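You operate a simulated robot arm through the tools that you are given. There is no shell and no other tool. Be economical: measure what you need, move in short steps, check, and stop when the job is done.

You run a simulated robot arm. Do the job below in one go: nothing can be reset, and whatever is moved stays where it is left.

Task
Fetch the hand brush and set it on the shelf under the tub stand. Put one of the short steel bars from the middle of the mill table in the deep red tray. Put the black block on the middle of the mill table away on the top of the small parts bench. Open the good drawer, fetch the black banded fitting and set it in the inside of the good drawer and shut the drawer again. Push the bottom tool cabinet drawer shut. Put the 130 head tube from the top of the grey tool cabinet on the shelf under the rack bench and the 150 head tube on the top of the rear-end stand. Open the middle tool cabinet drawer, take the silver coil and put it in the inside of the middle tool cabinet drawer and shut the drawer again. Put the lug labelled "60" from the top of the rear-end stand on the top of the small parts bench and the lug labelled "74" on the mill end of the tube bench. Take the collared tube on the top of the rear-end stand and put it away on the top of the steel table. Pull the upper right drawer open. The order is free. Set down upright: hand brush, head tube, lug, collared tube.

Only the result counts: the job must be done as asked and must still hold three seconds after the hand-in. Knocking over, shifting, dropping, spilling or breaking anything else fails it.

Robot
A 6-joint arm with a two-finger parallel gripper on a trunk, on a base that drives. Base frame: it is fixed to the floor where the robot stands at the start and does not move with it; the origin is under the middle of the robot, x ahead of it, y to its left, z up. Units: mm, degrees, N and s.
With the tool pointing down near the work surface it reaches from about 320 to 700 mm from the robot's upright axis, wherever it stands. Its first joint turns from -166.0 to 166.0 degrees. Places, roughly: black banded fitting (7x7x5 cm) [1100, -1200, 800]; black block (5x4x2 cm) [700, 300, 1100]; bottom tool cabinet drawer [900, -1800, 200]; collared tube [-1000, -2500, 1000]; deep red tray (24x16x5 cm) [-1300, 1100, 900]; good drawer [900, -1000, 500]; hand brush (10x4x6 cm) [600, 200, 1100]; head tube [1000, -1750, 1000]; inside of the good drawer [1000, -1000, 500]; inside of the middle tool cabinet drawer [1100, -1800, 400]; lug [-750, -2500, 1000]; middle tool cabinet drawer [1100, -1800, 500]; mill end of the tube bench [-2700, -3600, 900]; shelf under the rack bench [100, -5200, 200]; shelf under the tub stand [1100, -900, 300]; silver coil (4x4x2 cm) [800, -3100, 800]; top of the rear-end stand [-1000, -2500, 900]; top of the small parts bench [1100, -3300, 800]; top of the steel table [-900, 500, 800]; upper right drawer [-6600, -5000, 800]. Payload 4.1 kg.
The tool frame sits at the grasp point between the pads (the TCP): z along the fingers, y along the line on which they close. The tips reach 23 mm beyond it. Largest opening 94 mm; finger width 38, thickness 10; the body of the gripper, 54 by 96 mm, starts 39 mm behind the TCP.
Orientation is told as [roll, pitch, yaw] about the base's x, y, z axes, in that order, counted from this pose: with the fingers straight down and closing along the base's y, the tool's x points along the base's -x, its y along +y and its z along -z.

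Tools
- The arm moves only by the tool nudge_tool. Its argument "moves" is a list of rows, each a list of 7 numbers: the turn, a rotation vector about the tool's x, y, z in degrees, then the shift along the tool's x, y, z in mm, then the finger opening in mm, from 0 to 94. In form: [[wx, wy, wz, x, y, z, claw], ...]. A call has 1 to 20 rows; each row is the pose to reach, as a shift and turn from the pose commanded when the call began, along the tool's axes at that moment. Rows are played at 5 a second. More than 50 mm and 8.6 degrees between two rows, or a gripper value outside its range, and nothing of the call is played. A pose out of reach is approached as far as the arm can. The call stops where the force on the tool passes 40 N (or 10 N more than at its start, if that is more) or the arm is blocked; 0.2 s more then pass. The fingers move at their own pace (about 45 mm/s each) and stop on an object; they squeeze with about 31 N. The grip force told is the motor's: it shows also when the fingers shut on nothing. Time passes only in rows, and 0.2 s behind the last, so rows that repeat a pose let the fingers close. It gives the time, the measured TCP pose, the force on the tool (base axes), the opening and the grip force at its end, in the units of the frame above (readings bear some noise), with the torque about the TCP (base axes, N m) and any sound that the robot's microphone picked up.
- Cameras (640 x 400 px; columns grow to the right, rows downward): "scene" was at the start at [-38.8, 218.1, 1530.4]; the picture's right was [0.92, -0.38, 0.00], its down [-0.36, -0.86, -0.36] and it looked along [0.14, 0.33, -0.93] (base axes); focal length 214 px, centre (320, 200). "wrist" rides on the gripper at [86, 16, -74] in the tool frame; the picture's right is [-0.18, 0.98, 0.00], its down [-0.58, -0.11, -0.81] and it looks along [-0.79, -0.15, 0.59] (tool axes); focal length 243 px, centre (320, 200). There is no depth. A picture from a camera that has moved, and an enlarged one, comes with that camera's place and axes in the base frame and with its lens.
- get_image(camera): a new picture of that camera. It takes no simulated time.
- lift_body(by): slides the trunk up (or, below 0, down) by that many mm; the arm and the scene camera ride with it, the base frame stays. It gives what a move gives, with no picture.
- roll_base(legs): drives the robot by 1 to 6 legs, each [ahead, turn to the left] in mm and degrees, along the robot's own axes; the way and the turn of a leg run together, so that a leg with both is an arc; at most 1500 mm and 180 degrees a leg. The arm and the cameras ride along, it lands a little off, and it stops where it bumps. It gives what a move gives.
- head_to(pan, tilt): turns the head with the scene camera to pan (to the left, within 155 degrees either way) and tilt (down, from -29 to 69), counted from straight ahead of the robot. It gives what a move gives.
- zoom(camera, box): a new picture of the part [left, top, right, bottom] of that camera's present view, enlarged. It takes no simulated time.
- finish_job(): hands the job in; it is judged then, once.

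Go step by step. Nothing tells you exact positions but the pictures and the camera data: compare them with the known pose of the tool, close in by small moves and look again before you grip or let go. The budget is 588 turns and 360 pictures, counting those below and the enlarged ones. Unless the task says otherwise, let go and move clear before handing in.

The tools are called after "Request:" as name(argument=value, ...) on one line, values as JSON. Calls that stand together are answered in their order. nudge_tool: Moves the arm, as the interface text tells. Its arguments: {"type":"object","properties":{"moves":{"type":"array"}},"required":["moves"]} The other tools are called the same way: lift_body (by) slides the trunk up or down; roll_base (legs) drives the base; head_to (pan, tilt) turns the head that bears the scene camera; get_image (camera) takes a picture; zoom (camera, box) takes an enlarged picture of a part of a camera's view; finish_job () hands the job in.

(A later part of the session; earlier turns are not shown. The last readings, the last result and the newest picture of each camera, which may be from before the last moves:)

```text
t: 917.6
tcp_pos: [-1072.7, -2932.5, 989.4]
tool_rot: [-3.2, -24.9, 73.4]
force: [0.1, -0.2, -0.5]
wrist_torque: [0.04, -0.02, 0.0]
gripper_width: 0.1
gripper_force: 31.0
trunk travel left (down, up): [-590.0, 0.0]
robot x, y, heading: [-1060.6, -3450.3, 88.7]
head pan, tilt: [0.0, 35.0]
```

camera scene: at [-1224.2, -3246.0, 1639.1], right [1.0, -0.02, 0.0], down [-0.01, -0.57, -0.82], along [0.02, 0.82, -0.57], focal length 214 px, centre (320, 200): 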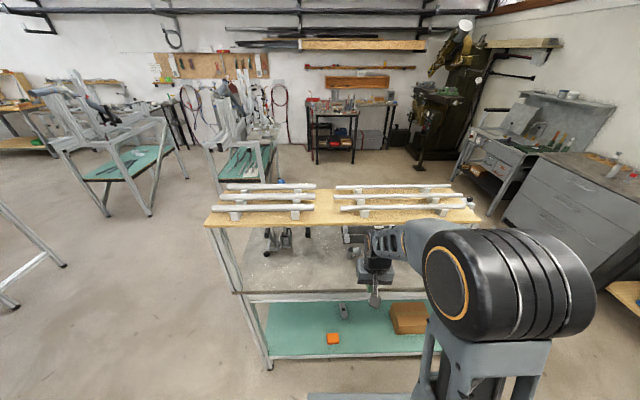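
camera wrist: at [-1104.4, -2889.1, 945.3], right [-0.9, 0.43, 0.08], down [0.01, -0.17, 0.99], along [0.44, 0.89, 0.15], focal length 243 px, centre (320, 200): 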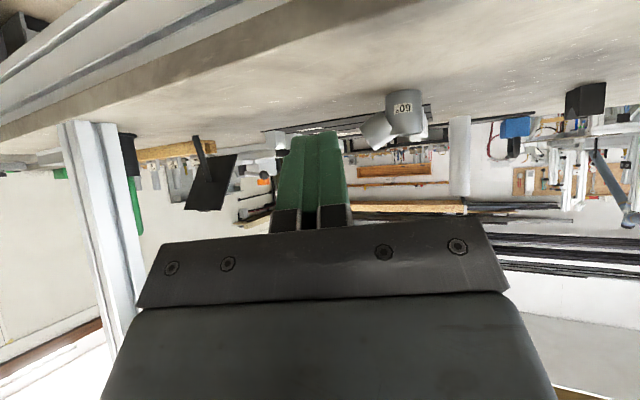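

Request:
nudge_tool(moves=[[-0.9, 0, -3.8, -28, 9, 13, 0], [-1.7, 0, -7.5, -56, 18, 26, 0], [-2.6, 0, -11.3, -84, 28, 40, 0], [-3.4, 0, -15, -113, 37, 53, 0]])

Request:
nudge_tool(moves=[[0, -6, 0, 0, 0, 0, 0], [0, -12, 0, 0, 0, 0, 0], [0, -18, 0, 0, 0, 0, 0], [0, -23, 0, 0, 0, 0, 0]])

```text
t: 918.6
tcp_pos: [-1067.8, -2801.5, 985.8]
tool_rot: [-6.6, -23.7, 89.8]
force: [0.9, -0.1, 0.7]
wrist_torque: [-0.04, 0.05, -0.02]
gripper_width: 0.0
gripper_force: 31.3
trunk travel left (down, up): [-590.0, 0.0]
robot x, y, heading: [-1063.2, -3451.0, 88.7]
head pan, tilt: [0.0, 35.0]
```

```text
t: 919.6
tcp_pos: [-1062.1, -2802.8, 986.7]
tool_rot: [-9.9, -42.2, 92.8]
force: [0.2, -0.4, 0.1]
wrist_torque: [0.0, 0.0, 0.01]
gripper_width: 0.0
gripper_force: 30.4
out of reach, approached as far as the arm can: row 3, 4
trunk travel left (down, up): [-590.0, 0.0]
robot x, y, heading: [-1063.9, -3449.3, 88.4]
head pan, tilt: [0.0, 35.0]
```

Request:
nudge_tool(moves=[[-5, 0, 0, 0, 0, 0, 0], [-10, 0, 0, 0, 0, 0, 0]])

Request:
get_image(camera="scene")

```text
t: 920.2
tcp_pos: [-1062.0, -2804.9, 983.6]
tool_rot: [-3.5, -40.5, 92.7]
force: [0.1, -0.6, 0.4]
wrist_torque: [-0.01, 0.01, -0.01]
gripper_width: 0.0
gripper_force: 30.8
out of reach, approached as far as the arm can: row 2
trunk travel left (down, up): [-590.0, 0.0]
robot x, y, heading: [-1060.5, -3447.9, 88.4]
head pan, tilt: [0.0, 35.0]
```

```text
86 pictures are left
camera scene: at [-1228.5, -3417.0, 1639.1], right [1.0, -0.02, 0.0], down [-0.01, -0.57, -0.82], along [0.02, 0.82, -0.57], focal length 214 px, centre (320, 200)
```

scene: 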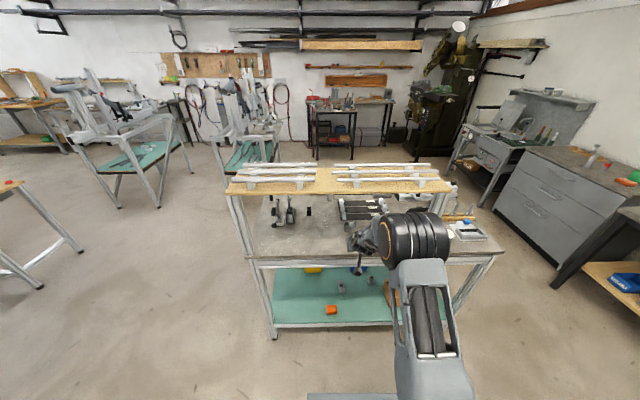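

Request:
get_image(camera="wrist")

Request:
zoom(camera="scene", box=[300, 190, 380, 240])

```text
85 pictures are left
camera wrist: at [-1077.1, -2918.2, 983.7], right [-0.99, 0.13, 0.07], down [0.06, -0.08, 0.99], along [0.14, 0.99, 0.07], focal length 243 px, centre (320, 200)
```

wrist: 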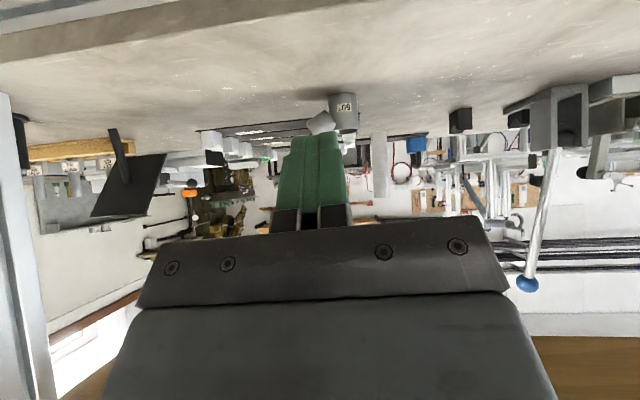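

```text
8.00 times, centred on (340, 215) of scene
camera zoom: at [-1228.5, -3417.0, 1639.1], right [1.0, -0.02, 0.0], down [-0.01, -0.57, -0.82], along [0.02, 0.82, -0.57], focal length 1716 px, centre (160, 80)
```

zoom: 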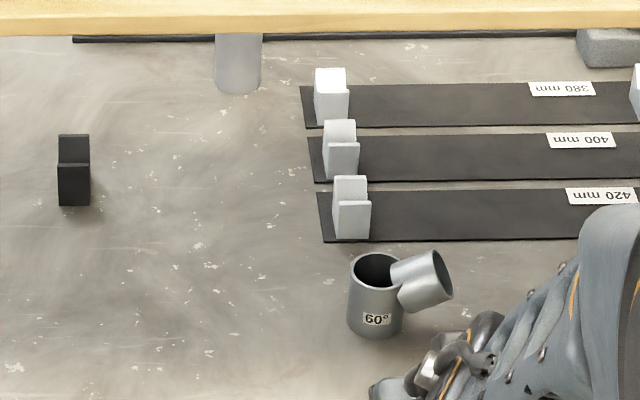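

The plank turns out higher (underside ≈1190, y -2770…-2569). I will lower the trunk so the forearm stays flat, reach under the plank with a 30° tilt, hook the lug by its bore and drag it out to the free spot north-west. First I set up that posture away from the stand.

Request:
nudge_tool(moves=[[-1.7, 5, 0, 0, 0, 0, 0], [-3.5, 10.5, 0, 0, 0, 0, 0]])

Request:
roll_base(legs=[[-170, 0]])

Request:
lift_body(by=-300)

Request:
nudge_tool(moves=[[0, 0, 0, -22, 0, -38, 0], [0, 0, 0, -44, 0, -76, 0], [0, 0, 0, -66, 0, -114, 0], [0, 0, 0, -88, 0, -152, 0], [0, 0, 0, -110, 0, -190, 0], [0, 0, 0, -132, 0, -228, 0], [0, 0, 0, -145, 0, -250, 0]])

Request:
get_image(camera="scene")

```text
t: 920.8
tcp_pos: [-1063.0, -2801.0, 986.1]
tool_rot: [3.3, -31.7, 93.2]
force: [-0.3, 0.2, 0.3]
wrist_torque: [0.02, 0.01, 0.01]
gripper_width: 0.1
gripper_force: 30.1
trunk travel left (down, up): [-590.0, 0.0]
robot x, y, heading: [-1063.4, -3449.1, 88.9]
head pan, tilt: [0.0, 35.0]
```

```text
t: 922.2
tcp_pos: [-1067.4, -2969.8, 986.6]
tool_rot: [3.3, -31.8, 93.1]
force: [0.6, -0.1, 0.0]
wrist_torque: [0.03, -0.01, 0.0]
gripper_width: 0.2
gripper_force: 30.8
trunk travel left (down, up): [-590.0, 0.0]
robot x, y, heading: [-1065.4, -3617.6, 88.7]
head pan, tilt: [0.0, 35.0]
```

```text
t: 925.2
tcp_pos: [-1067.5, -2967.8, 686.2]
tool_rot: [3.3, -31.8, 93.1]
force: [0.9, -0.6, 0.5]
wrist_torque: [0.01, 0.01, -0.01]
gripper_width: 0.1
gripper_force: 30.4
trunk travel left (down, up): [-290.0, 300.0]
robot x, y, heading: [-1066.6, -3617.9, 88.5]
head pan, tilt: [0.0, 35.0]
```

```text
t: 926.8
tcp_pos: [-1027.9, -2984.6, 961.2]
tool_rot: [6.3, -33.0, 92.9]
force: [0.3, 0.1, 0.5]
wrist_torque: [-0.01, 0.0, 0.03]
gripper_width: 0.1
gripper_force: 30.7
out of reach, approached as far as the arm can: row 3, 4, 5, 6, 7
trunk travel left (down, up): [-290.0, 300.0]
robot x, y, heading: [-1067.0, -3614.8, 88.7]
head pan, tilt: [0.0, 35.0]
```

```text
83 pictures are left
camera scene: at [-1232.7, -3584.3, 1339.1], right [1.0, -0.03, 0.0], down [-0.01, -0.57, -0.82], along [0.02, 0.82, -0.57], focal length 214 px, centre (320, 200)
```

scene: 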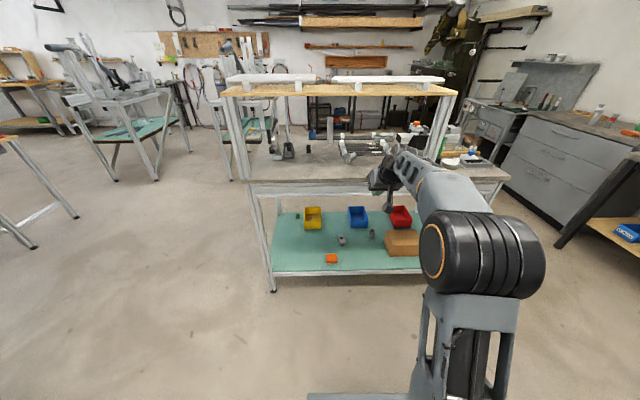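

Request:
nudge_tool(moves=[[3, 0, 0, 20, 0, -6, 0], [6, 1, 0, 40, 0, -12, 0], [6, 2, 0, 59, 0, -19, 0]])

Request:
zoom(camera="scene", box=[320, 100, 440, 175])

```text
t: 927.6
tcp_pos: [-999.3, -3053.9, 932.2]
tool_rot: [3.0, -32.2, 93.1]
force: [0.4, -0.5, 0.3]
wrist_torque: [-0.01, 0.0, -0.01]
gripper_width: 0.0
gripper_force: 31.3
out of reach, approached as far as the arm can: row 1, 2, 3
trunk travel left (down, up): [-290.0, 300.0]
robot x, y, heading: [-1067.4, -3616.6, 88.6]
head pan, tilt: [0.0, 35.0]
```

```text
5.33 times, centred on (380, 138) of scene
camera zoom: at [-1232.4, -3584.9, 1339.1], right [1.0, -0.03, 0.0], down [-0.01, -0.57, -0.82], along [0.02, 0.82, -0.57], focal length 1144 px, centre (0, 533)
```

zoom: 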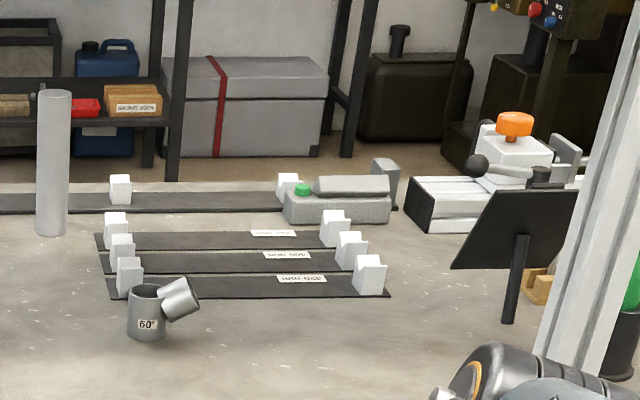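

Request:
roll_base(legs=[[0, 6.8]])

Request:
nudge_tool(moves=[[0, 0, 0, -9, 0, -15, 0], [0, 0, 0, -18, 0, -30, 0]])

Request:
get_image(camera="wrist")

```text
t: 928.6
tcp_pos: [-1066.2, -3049.8, 932.1]
tool_rot: [2.9, -32.4, 100.0]
force: [-1.0, 0.0, -0.6]
wrist_torque: [-0.01, -0.03, -0.01]
gripper_width: 0.3
gripper_force: 30.7
trunk travel left (down, up): [-290.0, 300.0]
robot x, y, heading: [-1064.9, -3619.0, 95.2]
head pan, tilt: [0.0, 35.0]
```

```text
t: 929.2
tcp_pos: [-1062.3, -3050.4, 966.4]
tool_rot: [3.5, -32.6, 99.9]
force: [0.5, 0.3, 0.6]
wrist_torque: [0.0, -0.02, 0.0]
gripper_width: 0.0
gripper_force: 31.4
out of reach, approached as far as the arm can: row 2
trunk travel left (down, up): [-290.0, 300.0]
robot x, y, heading: [-1066.1, -3616.1, 95.4]
head pan, tilt: [0.0, 35.0]
```

```text
81 pictures are left
camera wrist: at [-1053.8, -3162.4, 984.1], right [-0.99, -0.05, 0.15], down [0.15, 0.09, 0.99], along [-0.06, 1.0, -0.08], focal length 243 px, centre (320, 200)
```

wrist: 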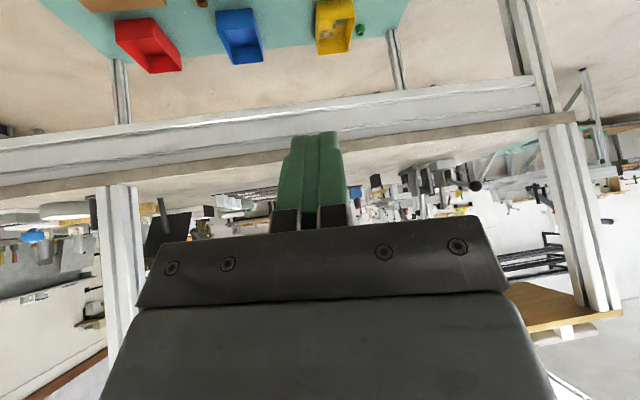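

Request:
roll_base(legs=[[0, -4.4], [380, 0], [0, 4.6]])

Request:
get_image(camera="wrist")

Request:
get_image(camera="scene")

```text
t: 932.5
tcp_pos: [-1066.9, -2667.3, 966.5]
tool_rot: [3.4, -32.5, 99.9]
force: [-1.1, -0.5, -0.8]
wrist_torque: [0.0, 0.0, 0.0]
gripper_width: 0.1
gripper_force: 31.0
trunk travel left (down, up): [-290.0, 300.0]
robot x, y, heading: [-1067.5, -3236.1, 95.5]
head pan, tilt: [0.0, 35.0]
```

```text
80 pictures are left
camera wrist: at [-1060.2, -2780.2, 983.9], right [-0.99, -0.05, 0.15], down [0.15, 0.09, 0.99], along [-0.06, 0.99, -0.08], focal length 243 px, centre (320, 200)
```

wrist: 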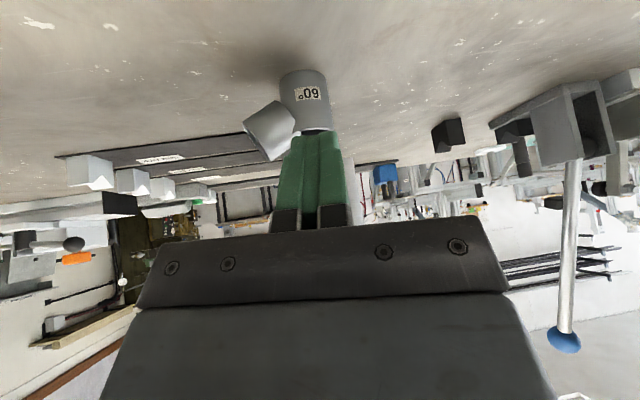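

```text
79 pictures are left
camera scene: at [-1241.1, -3222.2, 1339.1], right [1.0, 0.09, 0.0], down [0.05, -0.57, -0.82], along [-0.08, 0.82, -0.57], focal length 214 px, centre (320, 200)
```

scene: 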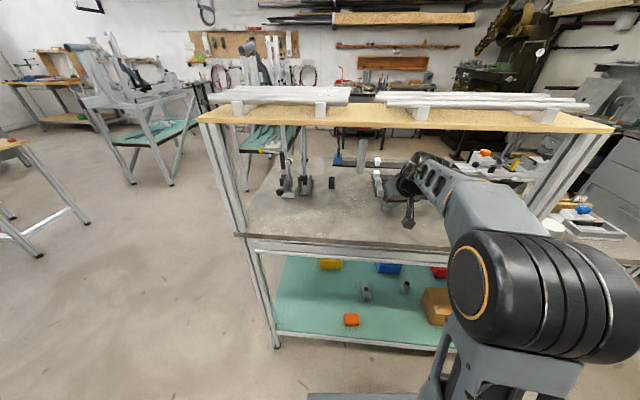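

The arm is nicely flat under the plank. I drive 54 mm forward to bring the fingertip edge over the lug's bore.

Request:
roll_base(legs=[[54, 0]])

Request:
zoom(camera="scene", box=[350, 140, 450, 240])

Request:
get_image(camera="wrist")

```text
t: 933.5
tcp_pos: [-1072.3, -2612.5, 966.5]
tool_rot: [3.6, -32.4, 99.8]
force: [-0.1, 0.0, 0.0]
wrist_torque: [-0.01, -0.03, 0.01]
gripper_width: 0.0
gripper_force: 31.3
trunk travel left (down, up): [-290.0, 300.0]
robot x, y, heading: [-1074.7, -3182.6, 95.3]
head pan, tilt: [0.0, 35.0]
```

```text
4.00 times, centred on (400, 190) of scene
camera zoom: at [-1246.2, -3167.9, 1339.1], right [1.0, 0.09, 0.0], down [0.05, -0.57, -0.82], along [-0.08, 0.82, -0.57], focal length 858 px, centre (0, 240)
```

zoom: 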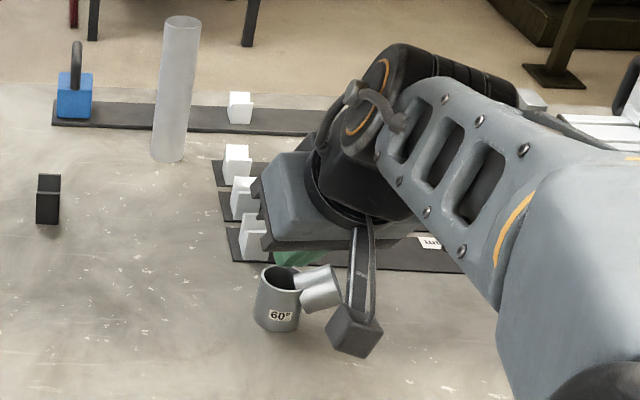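

```text
77 pictures are left
camera wrist: at [-1064.8, -2726.0, 983.9], right [-0.99, -0.05, 0.15], down [0.15, 0.09, 0.99], along [-0.06, 0.99, -0.08], focal length 243 px, centre (320, 200)
```

wrist: 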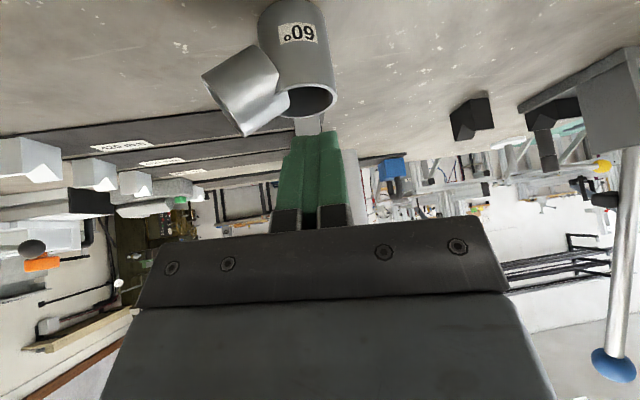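

Request:
lift_body(by=-18)

Request:
get_image(camera="wrist")

```text
t: 934.1
tcp_pos: [-1072.8, -2612.5, 951.3]
tool_rot: [3.4, -32.9, 99.9]
force: [0.1, 0.7, 15.6]
wrist_torque: [-0.04, -0.04, 0.02]
gripper_width: 0.0
gripper_force: 30.8
trunk travel left (down, up): [-272.0, 318.0]
robot x, y, heading: [-1076.5, -3180.3, 95.3]
head pan, tilt: [0.0, 35.0]
```

```text
76 pictures are left
camera wrist: at [-1064.9, -2726.3, 968.1], right [-0.99, -0.05, 0.15], down [0.15, 0.08, 0.99], along [-0.06, 1.0, -0.07], focal length 243 px, centre (320, 200)
```

wrist: 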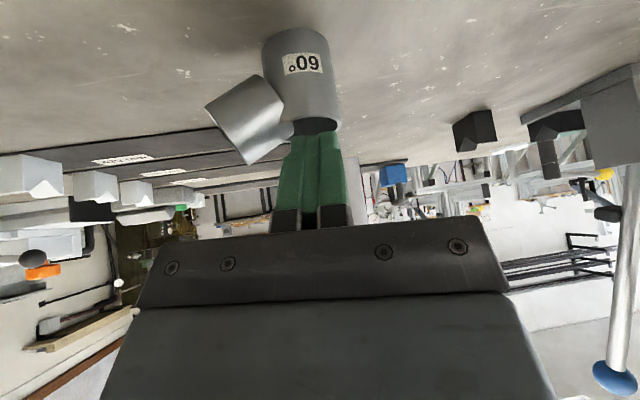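

Request:
lift_body(by=6)

Request:
roll_base(legs=[[-9, 0]])

Request:
lift_body(by=-14)

Request:
get_image(camera="wrist")

```text
t: 934.7
tcp_pos: [-1073.5, -2612.6, 952.5]
tool_rot: [3.6, -32.3, 99.9]
force: [-0.7, 1.0, -0.3]
wrist_torque: [0.02, 0.01, 0.0]
gripper_width: 0.0
gripper_force: 30.4
trunk travel left (down, up): [-278.0, 312.0]
robot x, y, heading: [-1077.8, -3178.5, 95.5]
head pan, tilt: [0.0, 35.0]
```

```text
t: 935.4
tcp_pos: [-1070.8, -2622.0, 954.1]
tool_rot: [3.5, -32.5, 100.0]
force: [-0.6, 0.5, 0.5]
wrist_torque: [0.0, 0.0, -0.02]
gripper_width: 0.1
gripper_force: 31.0
trunk travel left (down, up): [-278.0, 312.0]
robot x, y, heading: [-1075.0, -3190.1, 95.3]
head pan, tilt: [0.0, 35.0]
```

```text
t: 936.1
tcp_pos: [-1071.0, -2620.4, 948.9]
tool_rot: [3.3, -33.9, 100.0]
force: [0.0, 0.8, 10.2]
wrist_torque: [-0.02, -0.03, 0.0]
gripper_width: 0.1
gripper_force: 30.8
trunk travel left (down, up): [-265.0, 325.0]
robot x, y, heading: [-1076.6, -3191.6, 95.2]
head pan, tilt: [0.0, 35.0]
stopped: the force on the tool passed its limit (the readings are from after the stop); the commanded pose is now the measured one
```

```text
75 pictures are left
camera wrist: at [-1063.9, -2734.2, 964.3], right [-0.99, -0.05, 0.15], down [0.14, 0.07, 0.99], along [-0.06, 1.0, -0.06], focal length 243 px, centre (320, 200)
```

wrist: 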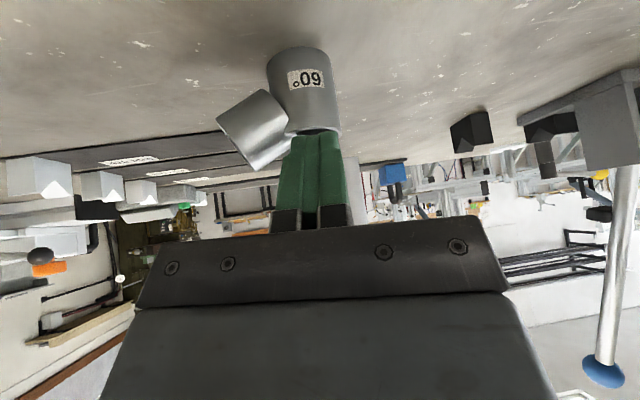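

The bore isn't enterable. Plan B: swing the lug's side tube north by pushing it from the south, then grip the main tube from the south. I back off and reposition to the east of the main tube.

Request:
lift_body(by=18)

Request:
roll_base(legs=[[-75, 0], [0, -4]])

Request:
lift_body(by=-46)

Request:
get_image(camera="wrist")

Request:
zoom(camera="scene", box=[350, 140, 450, 240])

```text
t: 936.8
tcp_pos: [-1070.8, -2620.9, 965.1]
tool_rot: [3.2, -33.4, 100.0]
force: [0.8, 0.1, -0.4]
wrist_torque: [0.02, 0.03, -0.03]
gripper_width: 0.0
gripper_force: 30.7
trunk travel left (down, up): [-283.0, 307.0]
robot x, y, heading: [-1076.0, -3187.5, 95.6]
head pan, tilt: [0.0, 35.0]
```

```text
t: 938.3
tcp_pos: [-1025.5, -2695.7, 966.3]
tool_rot: [3.3, -33.4, 96.1]
force: [0.2, -0.6, -0.8]
wrist_torque: [-0.02, -0.01, 0.02]
gripper_width: 0.0
gripper_force: 31.7
trunk travel left (down, up): [-283.0, 307.0]
robot x, y, heading: [-1069.6, -3258.7, 91.3]
head pan, tilt: [0.0, 35.0]
```

```text
t: 939.1
tcp_pos: [-1025.9, -2695.2, 918.6]
tool_rot: [3.2, -33.5, 96.1]
force: [-0.4, 0.3, 0.7]
wrist_torque: [-0.02, -0.01, -0.01]
gripper_width: 0.1
gripper_force: 31.2
trunk travel left (down, up): [-237.0, 353.0]
robot x, y, heading: [-1069.7, -3261.0, 91.5]
head pan, tilt: [0.0, 35.0]
```

```text
74 pictures are left
camera wrist: at [-1026.3, -2808.8, 934.9], right [-0.99, 0.02, 0.15], down [0.15, 0.06, 0.99], along [0.01, 1.0, -0.06], focal length 243 px, centre (320, 200)
```

wrist: 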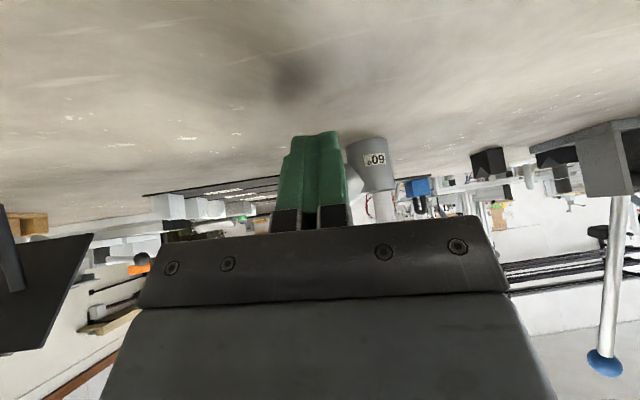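

```text
4.00 times, centred on (400, 190) of scene
camera zoom: at [-1237.2, -3238.4, 1285.6], right [1.0, 0.03, 0.0], down [0.02, -0.57, -0.82], along [-0.02, 0.82, -0.57], focal length 858 px, centre (0, 240)
```

zoom: 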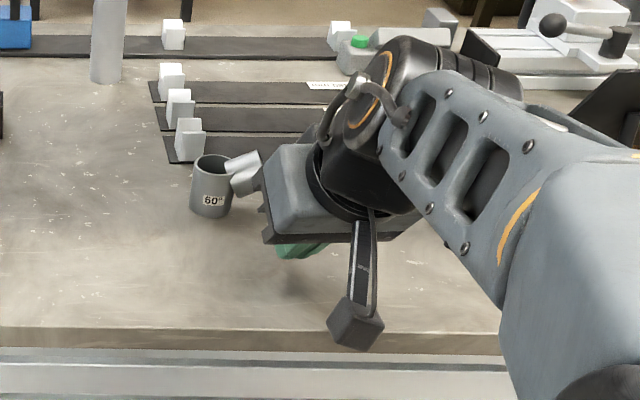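

Request:
roll_base(legs=[[60, 0]])

Request:
zoom(camera="scene", box=[350, 130, 430, 210])

```text
t: 940.1
tcp_pos: [-1026.5, -2633.8, 919.1]
tool_rot: [3.3, -33.5, 96.0]
force: [-0.1, 0.2, 0.7]
wrist_torque: [0.0, 0.0, 0.01]
gripper_width: 0.0
gripper_force: 30.7
trunk travel left (down, up): [-237.0, 353.0]
robot x, y, heading: [-1070.0, -3202.8, 91.5]
head pan, tilt: [0.0, 35.0]
```

```text
5.00 times, centred on (390, 170) of scene
camera zoom: at [-1238.8, -3177.3, 1285.7], right [1.0, 0.03, 0.0], down [0.01, -0.57, -0.82], along [-0.02, 0.82, -0.57], focal length 1072 px, centre (-30, 350)
```

zoom: 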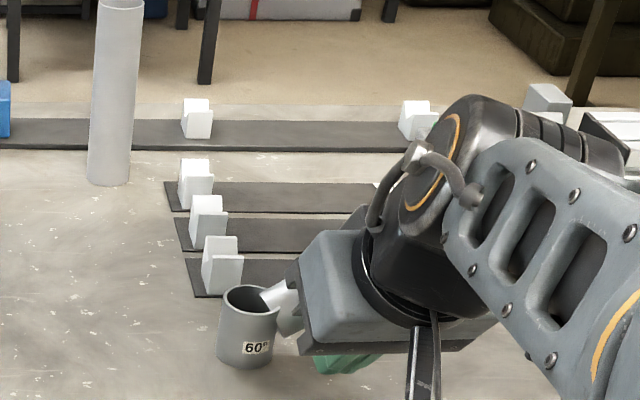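

Request:
roll_base(legs=[[18, 0]])

Request:
zoom(camera="scene", box=[350, 130, 430, 210])

Request:
get_image(camera="wrist")

```text
t: 940.9
tcp_pos: [-1027.1, -2616.2, 918.2]
tool_rot: [3.3, -33.4, 96.1]
force: [0.3, -0.6, 0.7]
wrist_torque: [0.0, -0.02, -0.01]
gripper_width: 0.0
gripper_force: 30.6
trunk travel left (down, up): [-237.0, 353.0]
robot x, y, heading: [-1074.1, -3186.1, 91.5]
head pan, tilt: [0.0, 35.0]
```

```text
5.00 times, centred on (390, 170) of scene
camera zoom: at [-1239.2, -3159.4, 1285.7], right [1.0, 0.03, 0.0], down [0.01, -0.57, -0.82], along [-0.02, 0.82, -0.57], focal length 1072 px, centre (-30, 350)
```

zoom: 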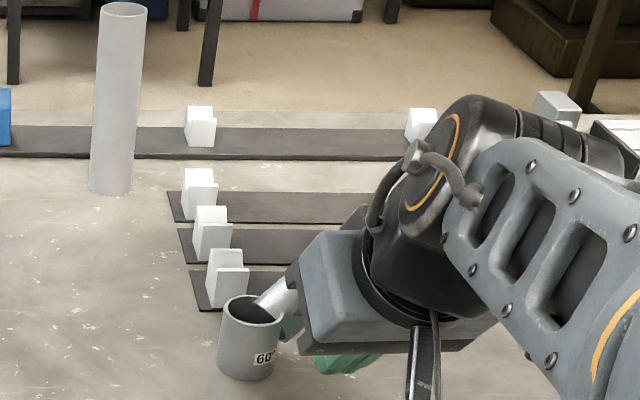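

```text
70 pictures are left
camera wrist: at [-1028.0, -2729.9, 935.0], right [-0.99, 0.02, 0.15], down [0.15, 0.06, 0.99], along [0.01, 1.0, -0.06], focal length 243 px, centre (320, 200)
```

wrist: 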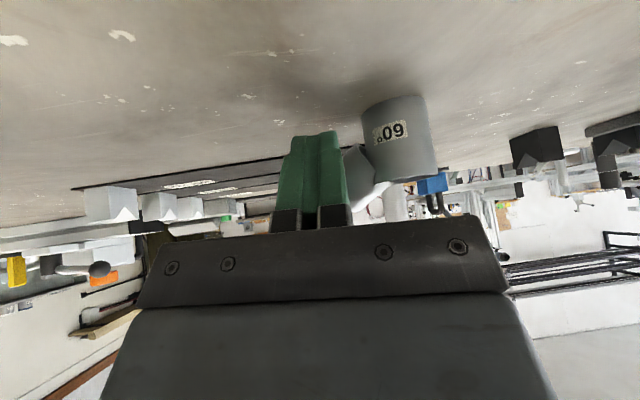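

Request:
roll_base(legs=[[22, 0]])

Request:
zoom(camera="scene", box=[350, 130, 430, 210])

```text
t: 941.7
tcp_pos: [-1028.0, -2594.4, 918.8]
tool_rot: [3.3, -33.4, 96.1]
force: [0.9, 0.5, 0.2]
wrist_torque: [0.01, -0.03, 0.02]
gripper_width: 0.0
gripper_force: 30.9
trunk travel left (down, up): [-237.0, 353.0]
robot x, y, heading: [-1072.5, -3157.5, 91.5]
head pan, tilt: [0.0, 35.0]
```

```text
5.00 times, centred on (390, 170) of scene
camera zoom: at [-1239.8, -3137.5, 1285.7], right [1.0, 0.03, 0.0], down [0.01, -0.57, -0.82], along [-0.02, 0.82, -0.57], focal length 1072 px, centre (-30, 350)
```

zoom: 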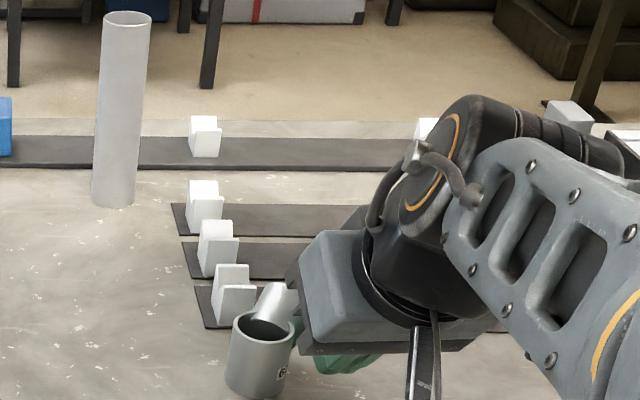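

The side tube now points about north-north-east. I back off, align with the main tube, open the fingers and come in to grip.

Request:
roll_base(legs=[[-110, 0], [0, 4.6]])

Request:
nudge_tool(moves=[[0, 0, 0, 0, 0, 0, 40], [0, 0, 0, 0, 0, 0, 66], [0, 0, 0, 0, 0, 0, 66]])

Request:
get_image(camera="wrist")

```text
t: 943.4
tcp_pos: [-1070.9, -2703.9, 919.3]
tool_rot: [3.3, -33.4, 100.7]
force: [-0.5, 0.3, -0.8]
wrist_torque: [0.02, 0.04, -0.01]
gripper_width: 0.0
gripper_force: 30.8
trunk travel left (down, up): [-237.0, 353.0]
robot x, y, heading: [-1072.7, -3269.3, 96.2]
head pan, tilt: [0.0, 35.0]
```

```text
t: 944.2
tcp_pos: [-1071.8, -2703.5, 920.0]
tool_rot: [3.4, -33.5, 100.6]
force: [0.1, -0.4, 0.0]
wrist_torque: [0.0, -0.03, 0.02]
gripper_width: 66.0
gripper_force: 0.7
trunk travel left (down, up): [-237.0, 353.0]
robot x, y, heading: [-1065.8, -3273.1, 96.2]
head pan, tilt: [0.0, 35.0]
```

```text
68 pictures are left
camera wrist: at [-1062.3, -2816.4, 934.9], right [-0.99, -0.06, 0.15], down [0.14, 0.07, 0.99], along [-0.07, 1.0, -0.06], focal length 243 px, centre (320, 200)
```

wrist: 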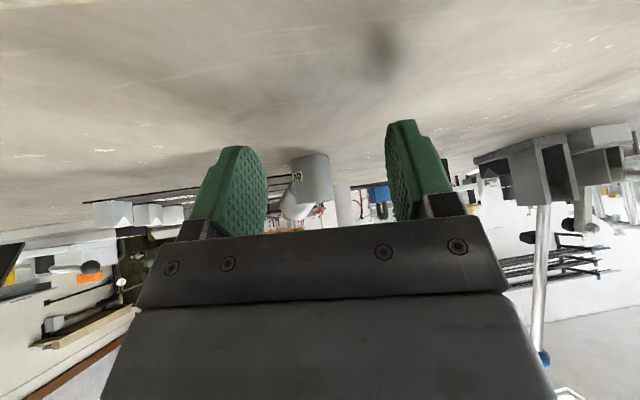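

Request:
nudge_tool(moves=[[0, 0, 0, 0, -6, 0, 66], [0, 0, 0, 0, -11, 0, 66]])

Request:
roll_base(legs=[[90, 0]])

Request:
get_image(camera="wrist")

```text
t: 944.8
tcp_pos: [-1059.9, -2700.5, 917.6]
tool_rot: [3.3, -33.4, 100.7]
force: [-0.5, 0.2, -0.7]
wrist_torque: [0.02, 0.02, 0.02]
gripper_width: 65.7
gripper_force: 0.0
trunk travel left (down, up): [-237.0, 353.0]
robot x, y, heading: [-1072.9, -3269.5, 96.3]
head pan, tilt: [0.0, 35.0]
```

```text
t: 945.9
tcp_pos: [-1070.8, -2610.7, 918.4]
tool_rot: [3.3, -33.5, 100.8]
force: [0.5, -0.2, 0.0]
wrist_torque: [-0.03, -0.01, 0.01]
gripper_width: 66.0
gripper_force: 0.1
trunk travel left (down, up): [-237.0, 353.0]
robot x, y, heading: [-1080.3, -3180.8, 96.4]
head pan, tilt: [0.0, 35.0]
```

```text
67 pictures are left
camera wrist: at [-1062.4, -2723.7, 933.7], right [-0.99, -0.06, 0.15], down [0.14, 0.07, 0.99], along [-0.07, 1.0, -0.06], focal length 243 px, centre (320, 200)
```

wrist: 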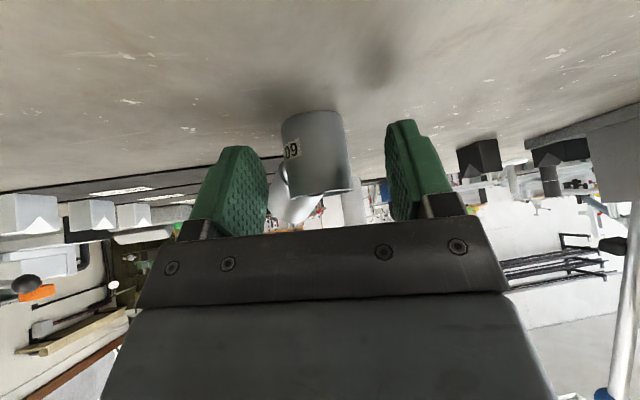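

Request:
roll_base(legs=[[19, 0]])

Request:
nudge_tool(moves=[[0, 0, 0, 0, 0, 0, 55], [0, 0, 0, 0, 0, 0, 45], [0, 0, 0, 0, 0, 0, 35], [0, 0, 0, 0, 0, 0, 15], [0, 0, 0, 0, 0, 0, 0], [0, 0, 0, 0, 0, 0, 0]])

Request:
get_image(camera="wrist")

Request:
zoom(camera="scene", box=[330, 120, 430, 220])

```text
t: 946.7
tcp_pos: [-1073.8, -2592.2, 918.4]
tool_rot: [3.4, -33.4, 100.8]
force: [0.7, -0.2, 0.7]
wrist_torque: [0.01, 0.01, 0.03]
gripper_width: 66.0
gripper_force: 0.2
trunk travel left (down, up): [-237.0, 353.0]
robot x, y, heading: [-1082.5, -3165.3, 96.1]
head pan, tilt: [0.0, 35.0]
```

```text
t: 948.1
tcp_pos: [-1072.7, -2592.6, 917.7]
tool_rot: [3.3, -33.4, 100.8]
force: [-0.3, -0.8, 0.6]
wrist_torque: [0.03, -0.02, -0.03]
gripper_width: 36.1
gripper_force: 31.3
trunk travel left (down, up): [-237.0, 353.0]
robot x, y, heading: [-1083.4, -3160.3, 96.4]
head pan, tilt: [0.0, 35.0]
```

```text
66 pictures are left
camera wrist: at [-1064.4, -2704.8, 933.7], right [-0.99, -0.06, 0.15], down [0.14, 0.07, 0.99], along [-0.07, 1.0, -0.06], focal length 243 px, centre (320, 200)
```

wrist: 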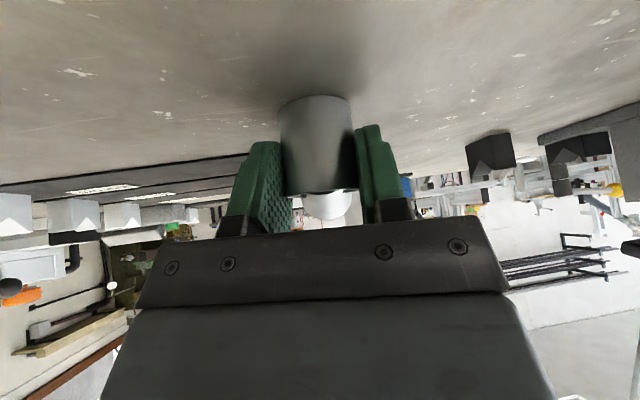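

```text
4.00 times, centred on (380, 170) of scene
camera zoom: at [-1250.1, -3152.6, 1285.7], right [0.99, 0.11, 0.0], down [0.06, -0.57, -0.82], along [-0.09, 0.81, -0.57], focal length 858 px, centre (80, 320)
```

zoom: 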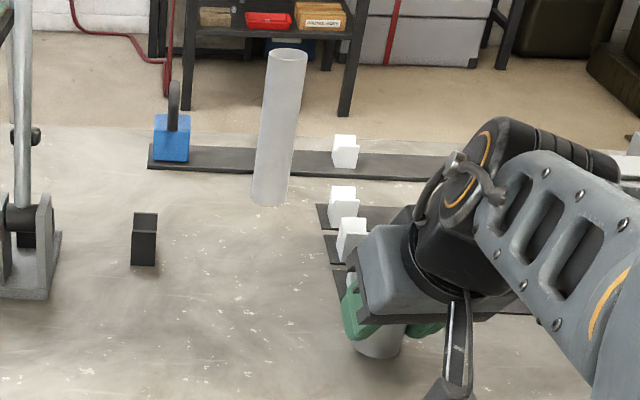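

Gripped (36 mm), the side tube pointing away. I lift a little and back out from under the plank.

Request:
lift_body(by=38)

Request:
roll_base(legs=[[-330, 0]])

Request:
get_image(camera="wrist")

```text
t: 948.9
tcp_pos: [-1073.3, -2592.0, 955.8]
tool_rot: [3.3, -33.4, 100.9]
force: [0.8, 0.2, -0.3]
wrist_torque: [-0.03, -0.01, 0.02]
gripper_width: 36.1
gripper_force: 31.3
trunk travel left (down, up): [-275.0, 315.0]
robot x, y, heading: [-1081.2, -3159.6, 96.3]
head pan, tilt: [0.0, 35.0]
```

```text
t: 951.1
tcp_pos: [-1038.8, -2924.1, 955.0]
tool_rot: [3.3, -33.4, 101.0]
force: [0.0, 0.4, -1.0]
wrist_torque: [-0.02, 0.0, -0.01]
gripper_width: 35.9
gripper_force: 31.4
trunk travel left (down, up): [-275.0, 315.0]
robot x, y, heading: [-1044.4, -3494.3, 96.8]
head pan, tilt: [0.0, 35.0]
```

```text
64 pictures are left
camera wrist: at [-1029.4, -3038.3, 971.5], right [-0.99, -0.07, 0.15], down [0.14, 0.07, 0.99], along [-0.08, 0.99, -0.06], focal length 243 px, centre (320, 200)
```

wrist: 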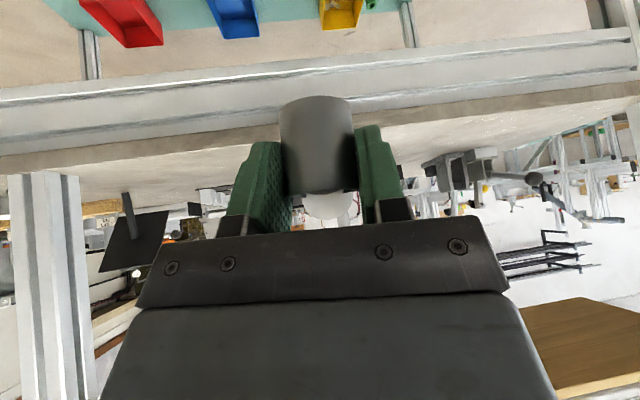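

Lug 60 is out. I raise the trunk and drive to the small parts bench.

Request:
lift_body(by=315)

Request:
roll_base(legs=[[0, -73.4], [1421, 0], [0, -23.4]])

Request:
head_to(pan=10, tilt=50)

Request:
get_image(camera="scene")

```text
t: 954.2
tcp_pos: [-1038.9, -2925.7, 1270.2]
tool_rot: [3.3, -33.3, 101.1]
force: [0.4, 0.4, -0.4]
wrist_torque: [0.0, -0.03, 0.01]
gripper_width: 35.9
gripper_force: 31.0
trunk travel left (down, up): [-590.0, 0.0]
robot x, y, heading: [-1042.5, -3497.3, 96.6]
head pan, tilt: [0.0, 35.0]
```

```text
t: 965.7
tcp_pos: [829.5, -3023.8, 1272.8]
tool_rot: [3.3, -33.5, 3.7]
force: [-0.2, -0.3, -0.6]
wrist_torque: [0.01, 0.02, -0.03]
gripper_width: 35.5
gripper_force: 31.0
trunk travel left (down, up): [-590.0, 0.0]
robot x, y, heading: [265.8, -2945.6, -0.9]
head pan, tilt: [0.0, 35.0]
```

```text
t: 966.4
tcp_pos: [829.2, -3023.4, 1271.3]
tool_rot: [3.3, -33.4, 3.7]
force: [-0.8, -1.3, -1.1]
wrist_torque: [0.0, -0.01, 0.01]
gripper_width: 35.6
gripper_force: 31.0
trunk travel left (down, up): [-590.0, 0.0]
robot x, y, heading: [262.6, -2949.0, -0.7]
head pan, tilt: [10.0, 50.0]
```

```text
63 pictures are left
camera scene: at [282.3, -2766.6, 1617.0], right [0.16, -0.99, 0.0], down [-0.76, -0.12, -0.64], along [0.64, 0.1, -0.77], focal length 214 px, centre (320, 200)
```

scene: 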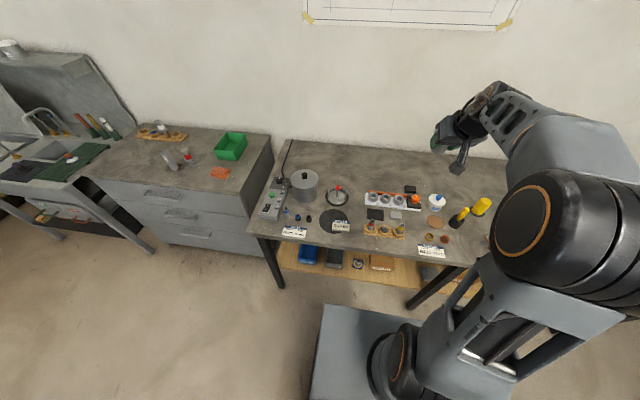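

Request:
roll_base(legs=[[165, 0]])

Request:
nudge_tool(moves=[[0, 0, 0, -8, 34, 29, 0], [0, 0, 0, -15, 68, 58, 0], [0, 0, 0, -23, 102, 87, 0], [0, 0, 0, -30, 136, 116, 0], [0, 0, 0, -38, 169, 145, 0]])

Request:
get_image(camera="wrist")

```text
t: 967.9
tcp_pos: [995.9, -3024.8, 1270.3]
tool_rot: [3.4, -33.4, 4.0]
force: [-0.1, -0.2, -1.6]
wrist_torque: [0.02, 0.02, -0.02]
gripper_width: 35.9
gripper_force: 31.3
trunk travel left (down, up): [-590.0, 0.0]
robot x, y, heading: [427.6, -2946.4, -0.7]
head pan, tilt: [10.0, 50.0]
```

```text
t: 969.1
tcp_pos: [1075.9, -2854.5, 1159.9]
tool_rot: [12.7, -34.2, -1.1]
force: [0.0, -0.8, -0.7]
wrist_torque: [0.05, 0.0, 0.07]
gripper_width: 35.7
gripper_force: 31.1
out of reach, approached as far as the arm can: row 1, 2, 3, 4, 5
trunk travel left (down, up): [-590.0, 0.0]
robot x, y, heading: [426.1, -2946.6, -0.6]
head pan, tilt: [10.0, 50.0]
```

```text
62 pictures are left
camera wrist: at [960.2, -2852.0, 1174.9], right [0.05, 0.96, 0.28], down [0.05, -0.28, 0.96], along [1.0, -0.04, -0.06], focal length 243 px, centre (320, 200)
```

wrist: 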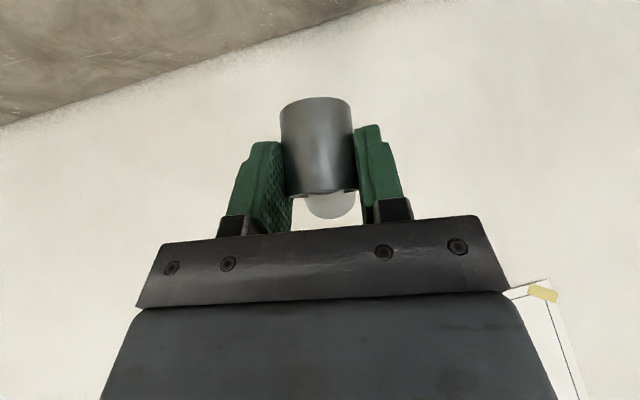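

Request:
nudge_tool(moves=[[2, 0.2, 0, 20, 0, 30, 0], [4, 0.4, 0, 42, 0, 62, 0], [6, 0.6, 0, 64, 0, 95, 0], [8, 0.8, 0, 86, 0, 128, 0], [9.4, 0.8, 0, 108, 0, 160, 0]])

Request:
get_image(camera="wrist")

```text
t: 970.3
tcp_pos: [1063.6, -2855.5, 955.5]
tool_rot: [6.5, -34.0, -1.3]
force: [0.3, 0.3, -0.8]
wrist_torque: [0.01, 0.0, -0.01]
gripper_width: 35.7
gripper_force: 31.4
out of reach, approached as far as the arm can: row 1, 2, 3, 4, 5
trunk travel left (down, up): [-590.0, 0.0]
robot x, y, heading: [429.9, -2946.3, -0.8]
head pan, tilt: [10.0, 50.0]
```

```text
61 pictures are left
camera wrist: at [947.8, -2844.3, 970.8], right [0.11, 0.97, 0.19], down [0.03, -0.2, 0.98], along [0.99, -0.1, -0.06], focal length 243 px, centre (320, 200)
```

wrist: 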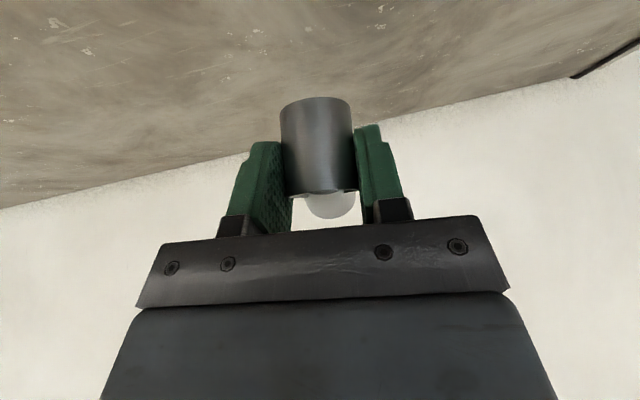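

Request:
nudge_tool(moves=[[1.6, 0, 0, 0, 0, 0, 0], [3.2, 0, 0, 0, 0, 0, 0]])

Request:
lift_body(by=-75)

Request:
get_image(camera="wrist")

Request:
zoom(camera="scene", box=[280, 110, 480, 250])

```text
t: 970.9
tcp_pos: [1065.3, -2853.1, 958.9]
tool_rot: [6.9, -35.7, -1.4]
force: [0.3, -0.5, -0.6]
wrist_torque: [-0.01, 0.01, -0.03]
gripper_width: 35.7
gripper_force: 31.4
out of reach, approached as far as the arm can: row 1, 2
trunk travel left (down, up): [-590.0, 0.0]
robot x, y, heading: [427.5, -2950.1, -0.9]
head pan, tilt: [10.0, 50.0]
```

```text
t: 972.0
tcp_pos: [1066.3, -2852.9, 884.2]
tool_rot: [6.9, -35.6, -1.5]
force: [-0.7, -0.7, -1.4]
wrist_torque: [0.01, 0.04, -0.01]
gripper_width: 35.7
gripper_force: 30.9
trunk travel left (down, up): [-515.0, 75.0]
robot x, y, heading: [425.9, -2946.4, -0.7]
head pan, tilt: [10.0, 50.0]
```

```text
60 pictures are left
camera wrist: at [950.9, -2842.1, 896.0], right [0.11, 0.97, 0.2], down [0.01, -0.21, 0.98], along [0.99, -0.1, -0.03], focal length 243 px, centre (320, 200)
```

wrist: 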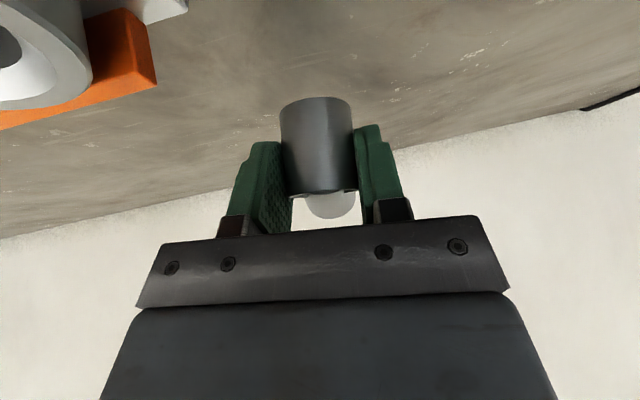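

```text
2.86 times, centred on (380, 180) of scene
camera zoom: at [446.6, -2768.8, 1541.9], right [0.16, -0.99, 0.0], down [-0.76, -0.12, -0.64], along [0.63, 0.1, -0.77], focal length 613 px, centre (149, 257)
```

zoom: 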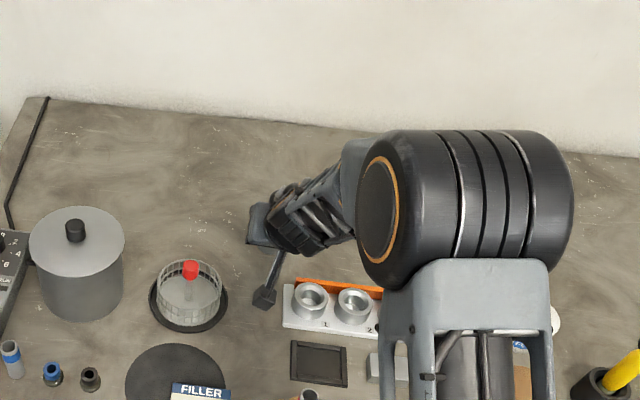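

Request:
lift_body(by=-22)

Request:
lift_body(by=-5)

```text
t: 972.7
tcp_pos: [1066.7, -2853.3, 862.0]
tool_rot: [6.8, -35.6, -1.5]
force: [1.1, 0.7, 0.2]
wrist_torque: [0.03, 0.03, 0.01]
gripper_width: 35.6
gripper_force: 31.5
trunk travel left (down, up): [-493.0, 97.0]
robot x, y, heading: [430.4, -2947.6, -0.6]
head pan, tilt: [10.0, 50.0]
```

```text
t: 973.2
tcp_pos: [1067.8, -2852.3, 859.5]
tool_rot: [6.8, -35.7, -1.5]
force: [-0.4, 0.3, 6.6]
wrist_torque: [-0.1, -0.03, 0.03]
gripper_width: 35.7
gripper_force: 30.2
trunk travel left (down, up): [-488.0, 102.0]
robot x, y, heading: [426.9, -2953.2, -1.1]
head pan, tilt: [10.0, 50.0]
```

Request:
nudge_tool(moves=[[0, 0, 0, 0, 0, 1, 38], [0, 0, 0, 0, 0, 1, 42], [0, 0, 0, 0, 0, 1, 50], [0, 0, 0, 0, 0, 1, 54]])

Request:
lift_body(by=8)

Request:
get_image(camera="wrist")

```text
t: 974.2
tcp_pos: [1066.7, -2853.4, 855.4]
tool_rot: [6.9, -35.5, -1.4]
force: [0.2, -0.4, 0.0]
wrist_torque: [0.02, 0.01, 0.03]
gripper_width: 53.9
gripper_force: 0.0
trunk travel left (down, up): [-488.0, 102.0]
robot x, y, heading: [428.1, -2948.0, -0.9]
head pan, tilt: [10.0, 50.0]
```

```text
t: 974.8
tcp_pos: [1066.1, -2853.5, 864.3]
tool_rot: [6.9, -35.6, -1.5]
force: [0.3, 0.0, 1.2]
wrist_torque: [-0.01, 0.02, -0.01]
gripper_width: 54.1
gripper_force: 0.0
trunk travel left (down, up): [-496.0, 94.0]
robot x, y, heading: [427.6, -2949.3, -1.0]
head pan, tilt: [10.0, 50.0]
```

```text
58 pictures are left
camera wrist: at [951.2, -2842.2, 875.7], right [0.11, 0.97, 0.2], down [0.01, -0.21, 0.98], along [0.99, -0.1, -0.03], focal length 243 px, centre (320, 200)
```

wrist: 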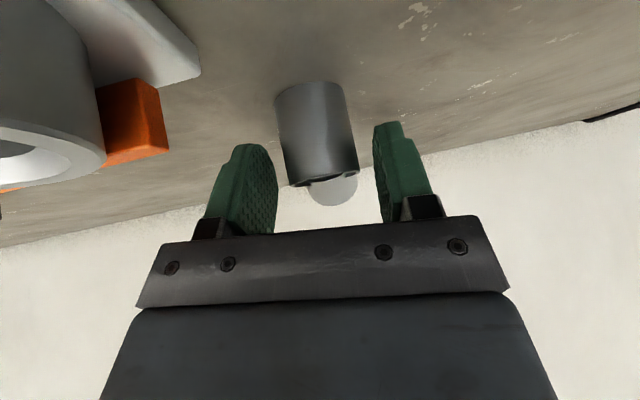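

Request:
lift_body(by=94)

Request:
roll_base(legs=[[-170, 0]])

Request:
zoom(camera="scene", box=[300, 120, 420, 200])

```text
t: 976.1
tcp_pos: [1066.4, -2854.0, 957.1]
tool_rot: [6.9, -35.5, -1.5]
force: [0.3, -0.6, -1.2]
wrist_torque: [-0.02, -0.02, 0.01]
gripper_width: 54.4
gripper_force: 0.0
trunk travel left (down, up): [-590.0, 0.0]
robot x, y, heading: [423.2, -2950.0, -0.4]
head pan, tilt: [10.0, 50.0]
```

```text
t: 977.5
tcp_pos: [900.7, -2853.1, 958.3]
tool_rot: [6.9, -35.6, -1.7]
force: [-0.5, 0.8, 0.7]
wrist_torque: [-0.01, -0.01, 0.0]
gripper_width: 53.8
gripper_force: 0.0
trunk travel left (down, up): [-590.0, 0.0]
robot x, y, heading: [263.7, -2946.1, -0.9]
head pan, tilt: [10.0, 50.0]
```

```text
5.00 times, centred on (360, 160) of scene
camera zoom: at [281.6, -2766.6, 1616.9], right [0.16, -0.99, 0.0], down [-0.76, -0.12, -0.64], along [0.64, 0.1, -0.77], focal length 1072 px, centre (120, 400)
```

zoom: 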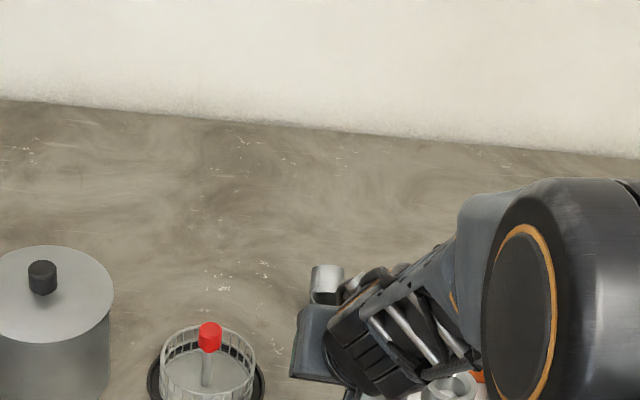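

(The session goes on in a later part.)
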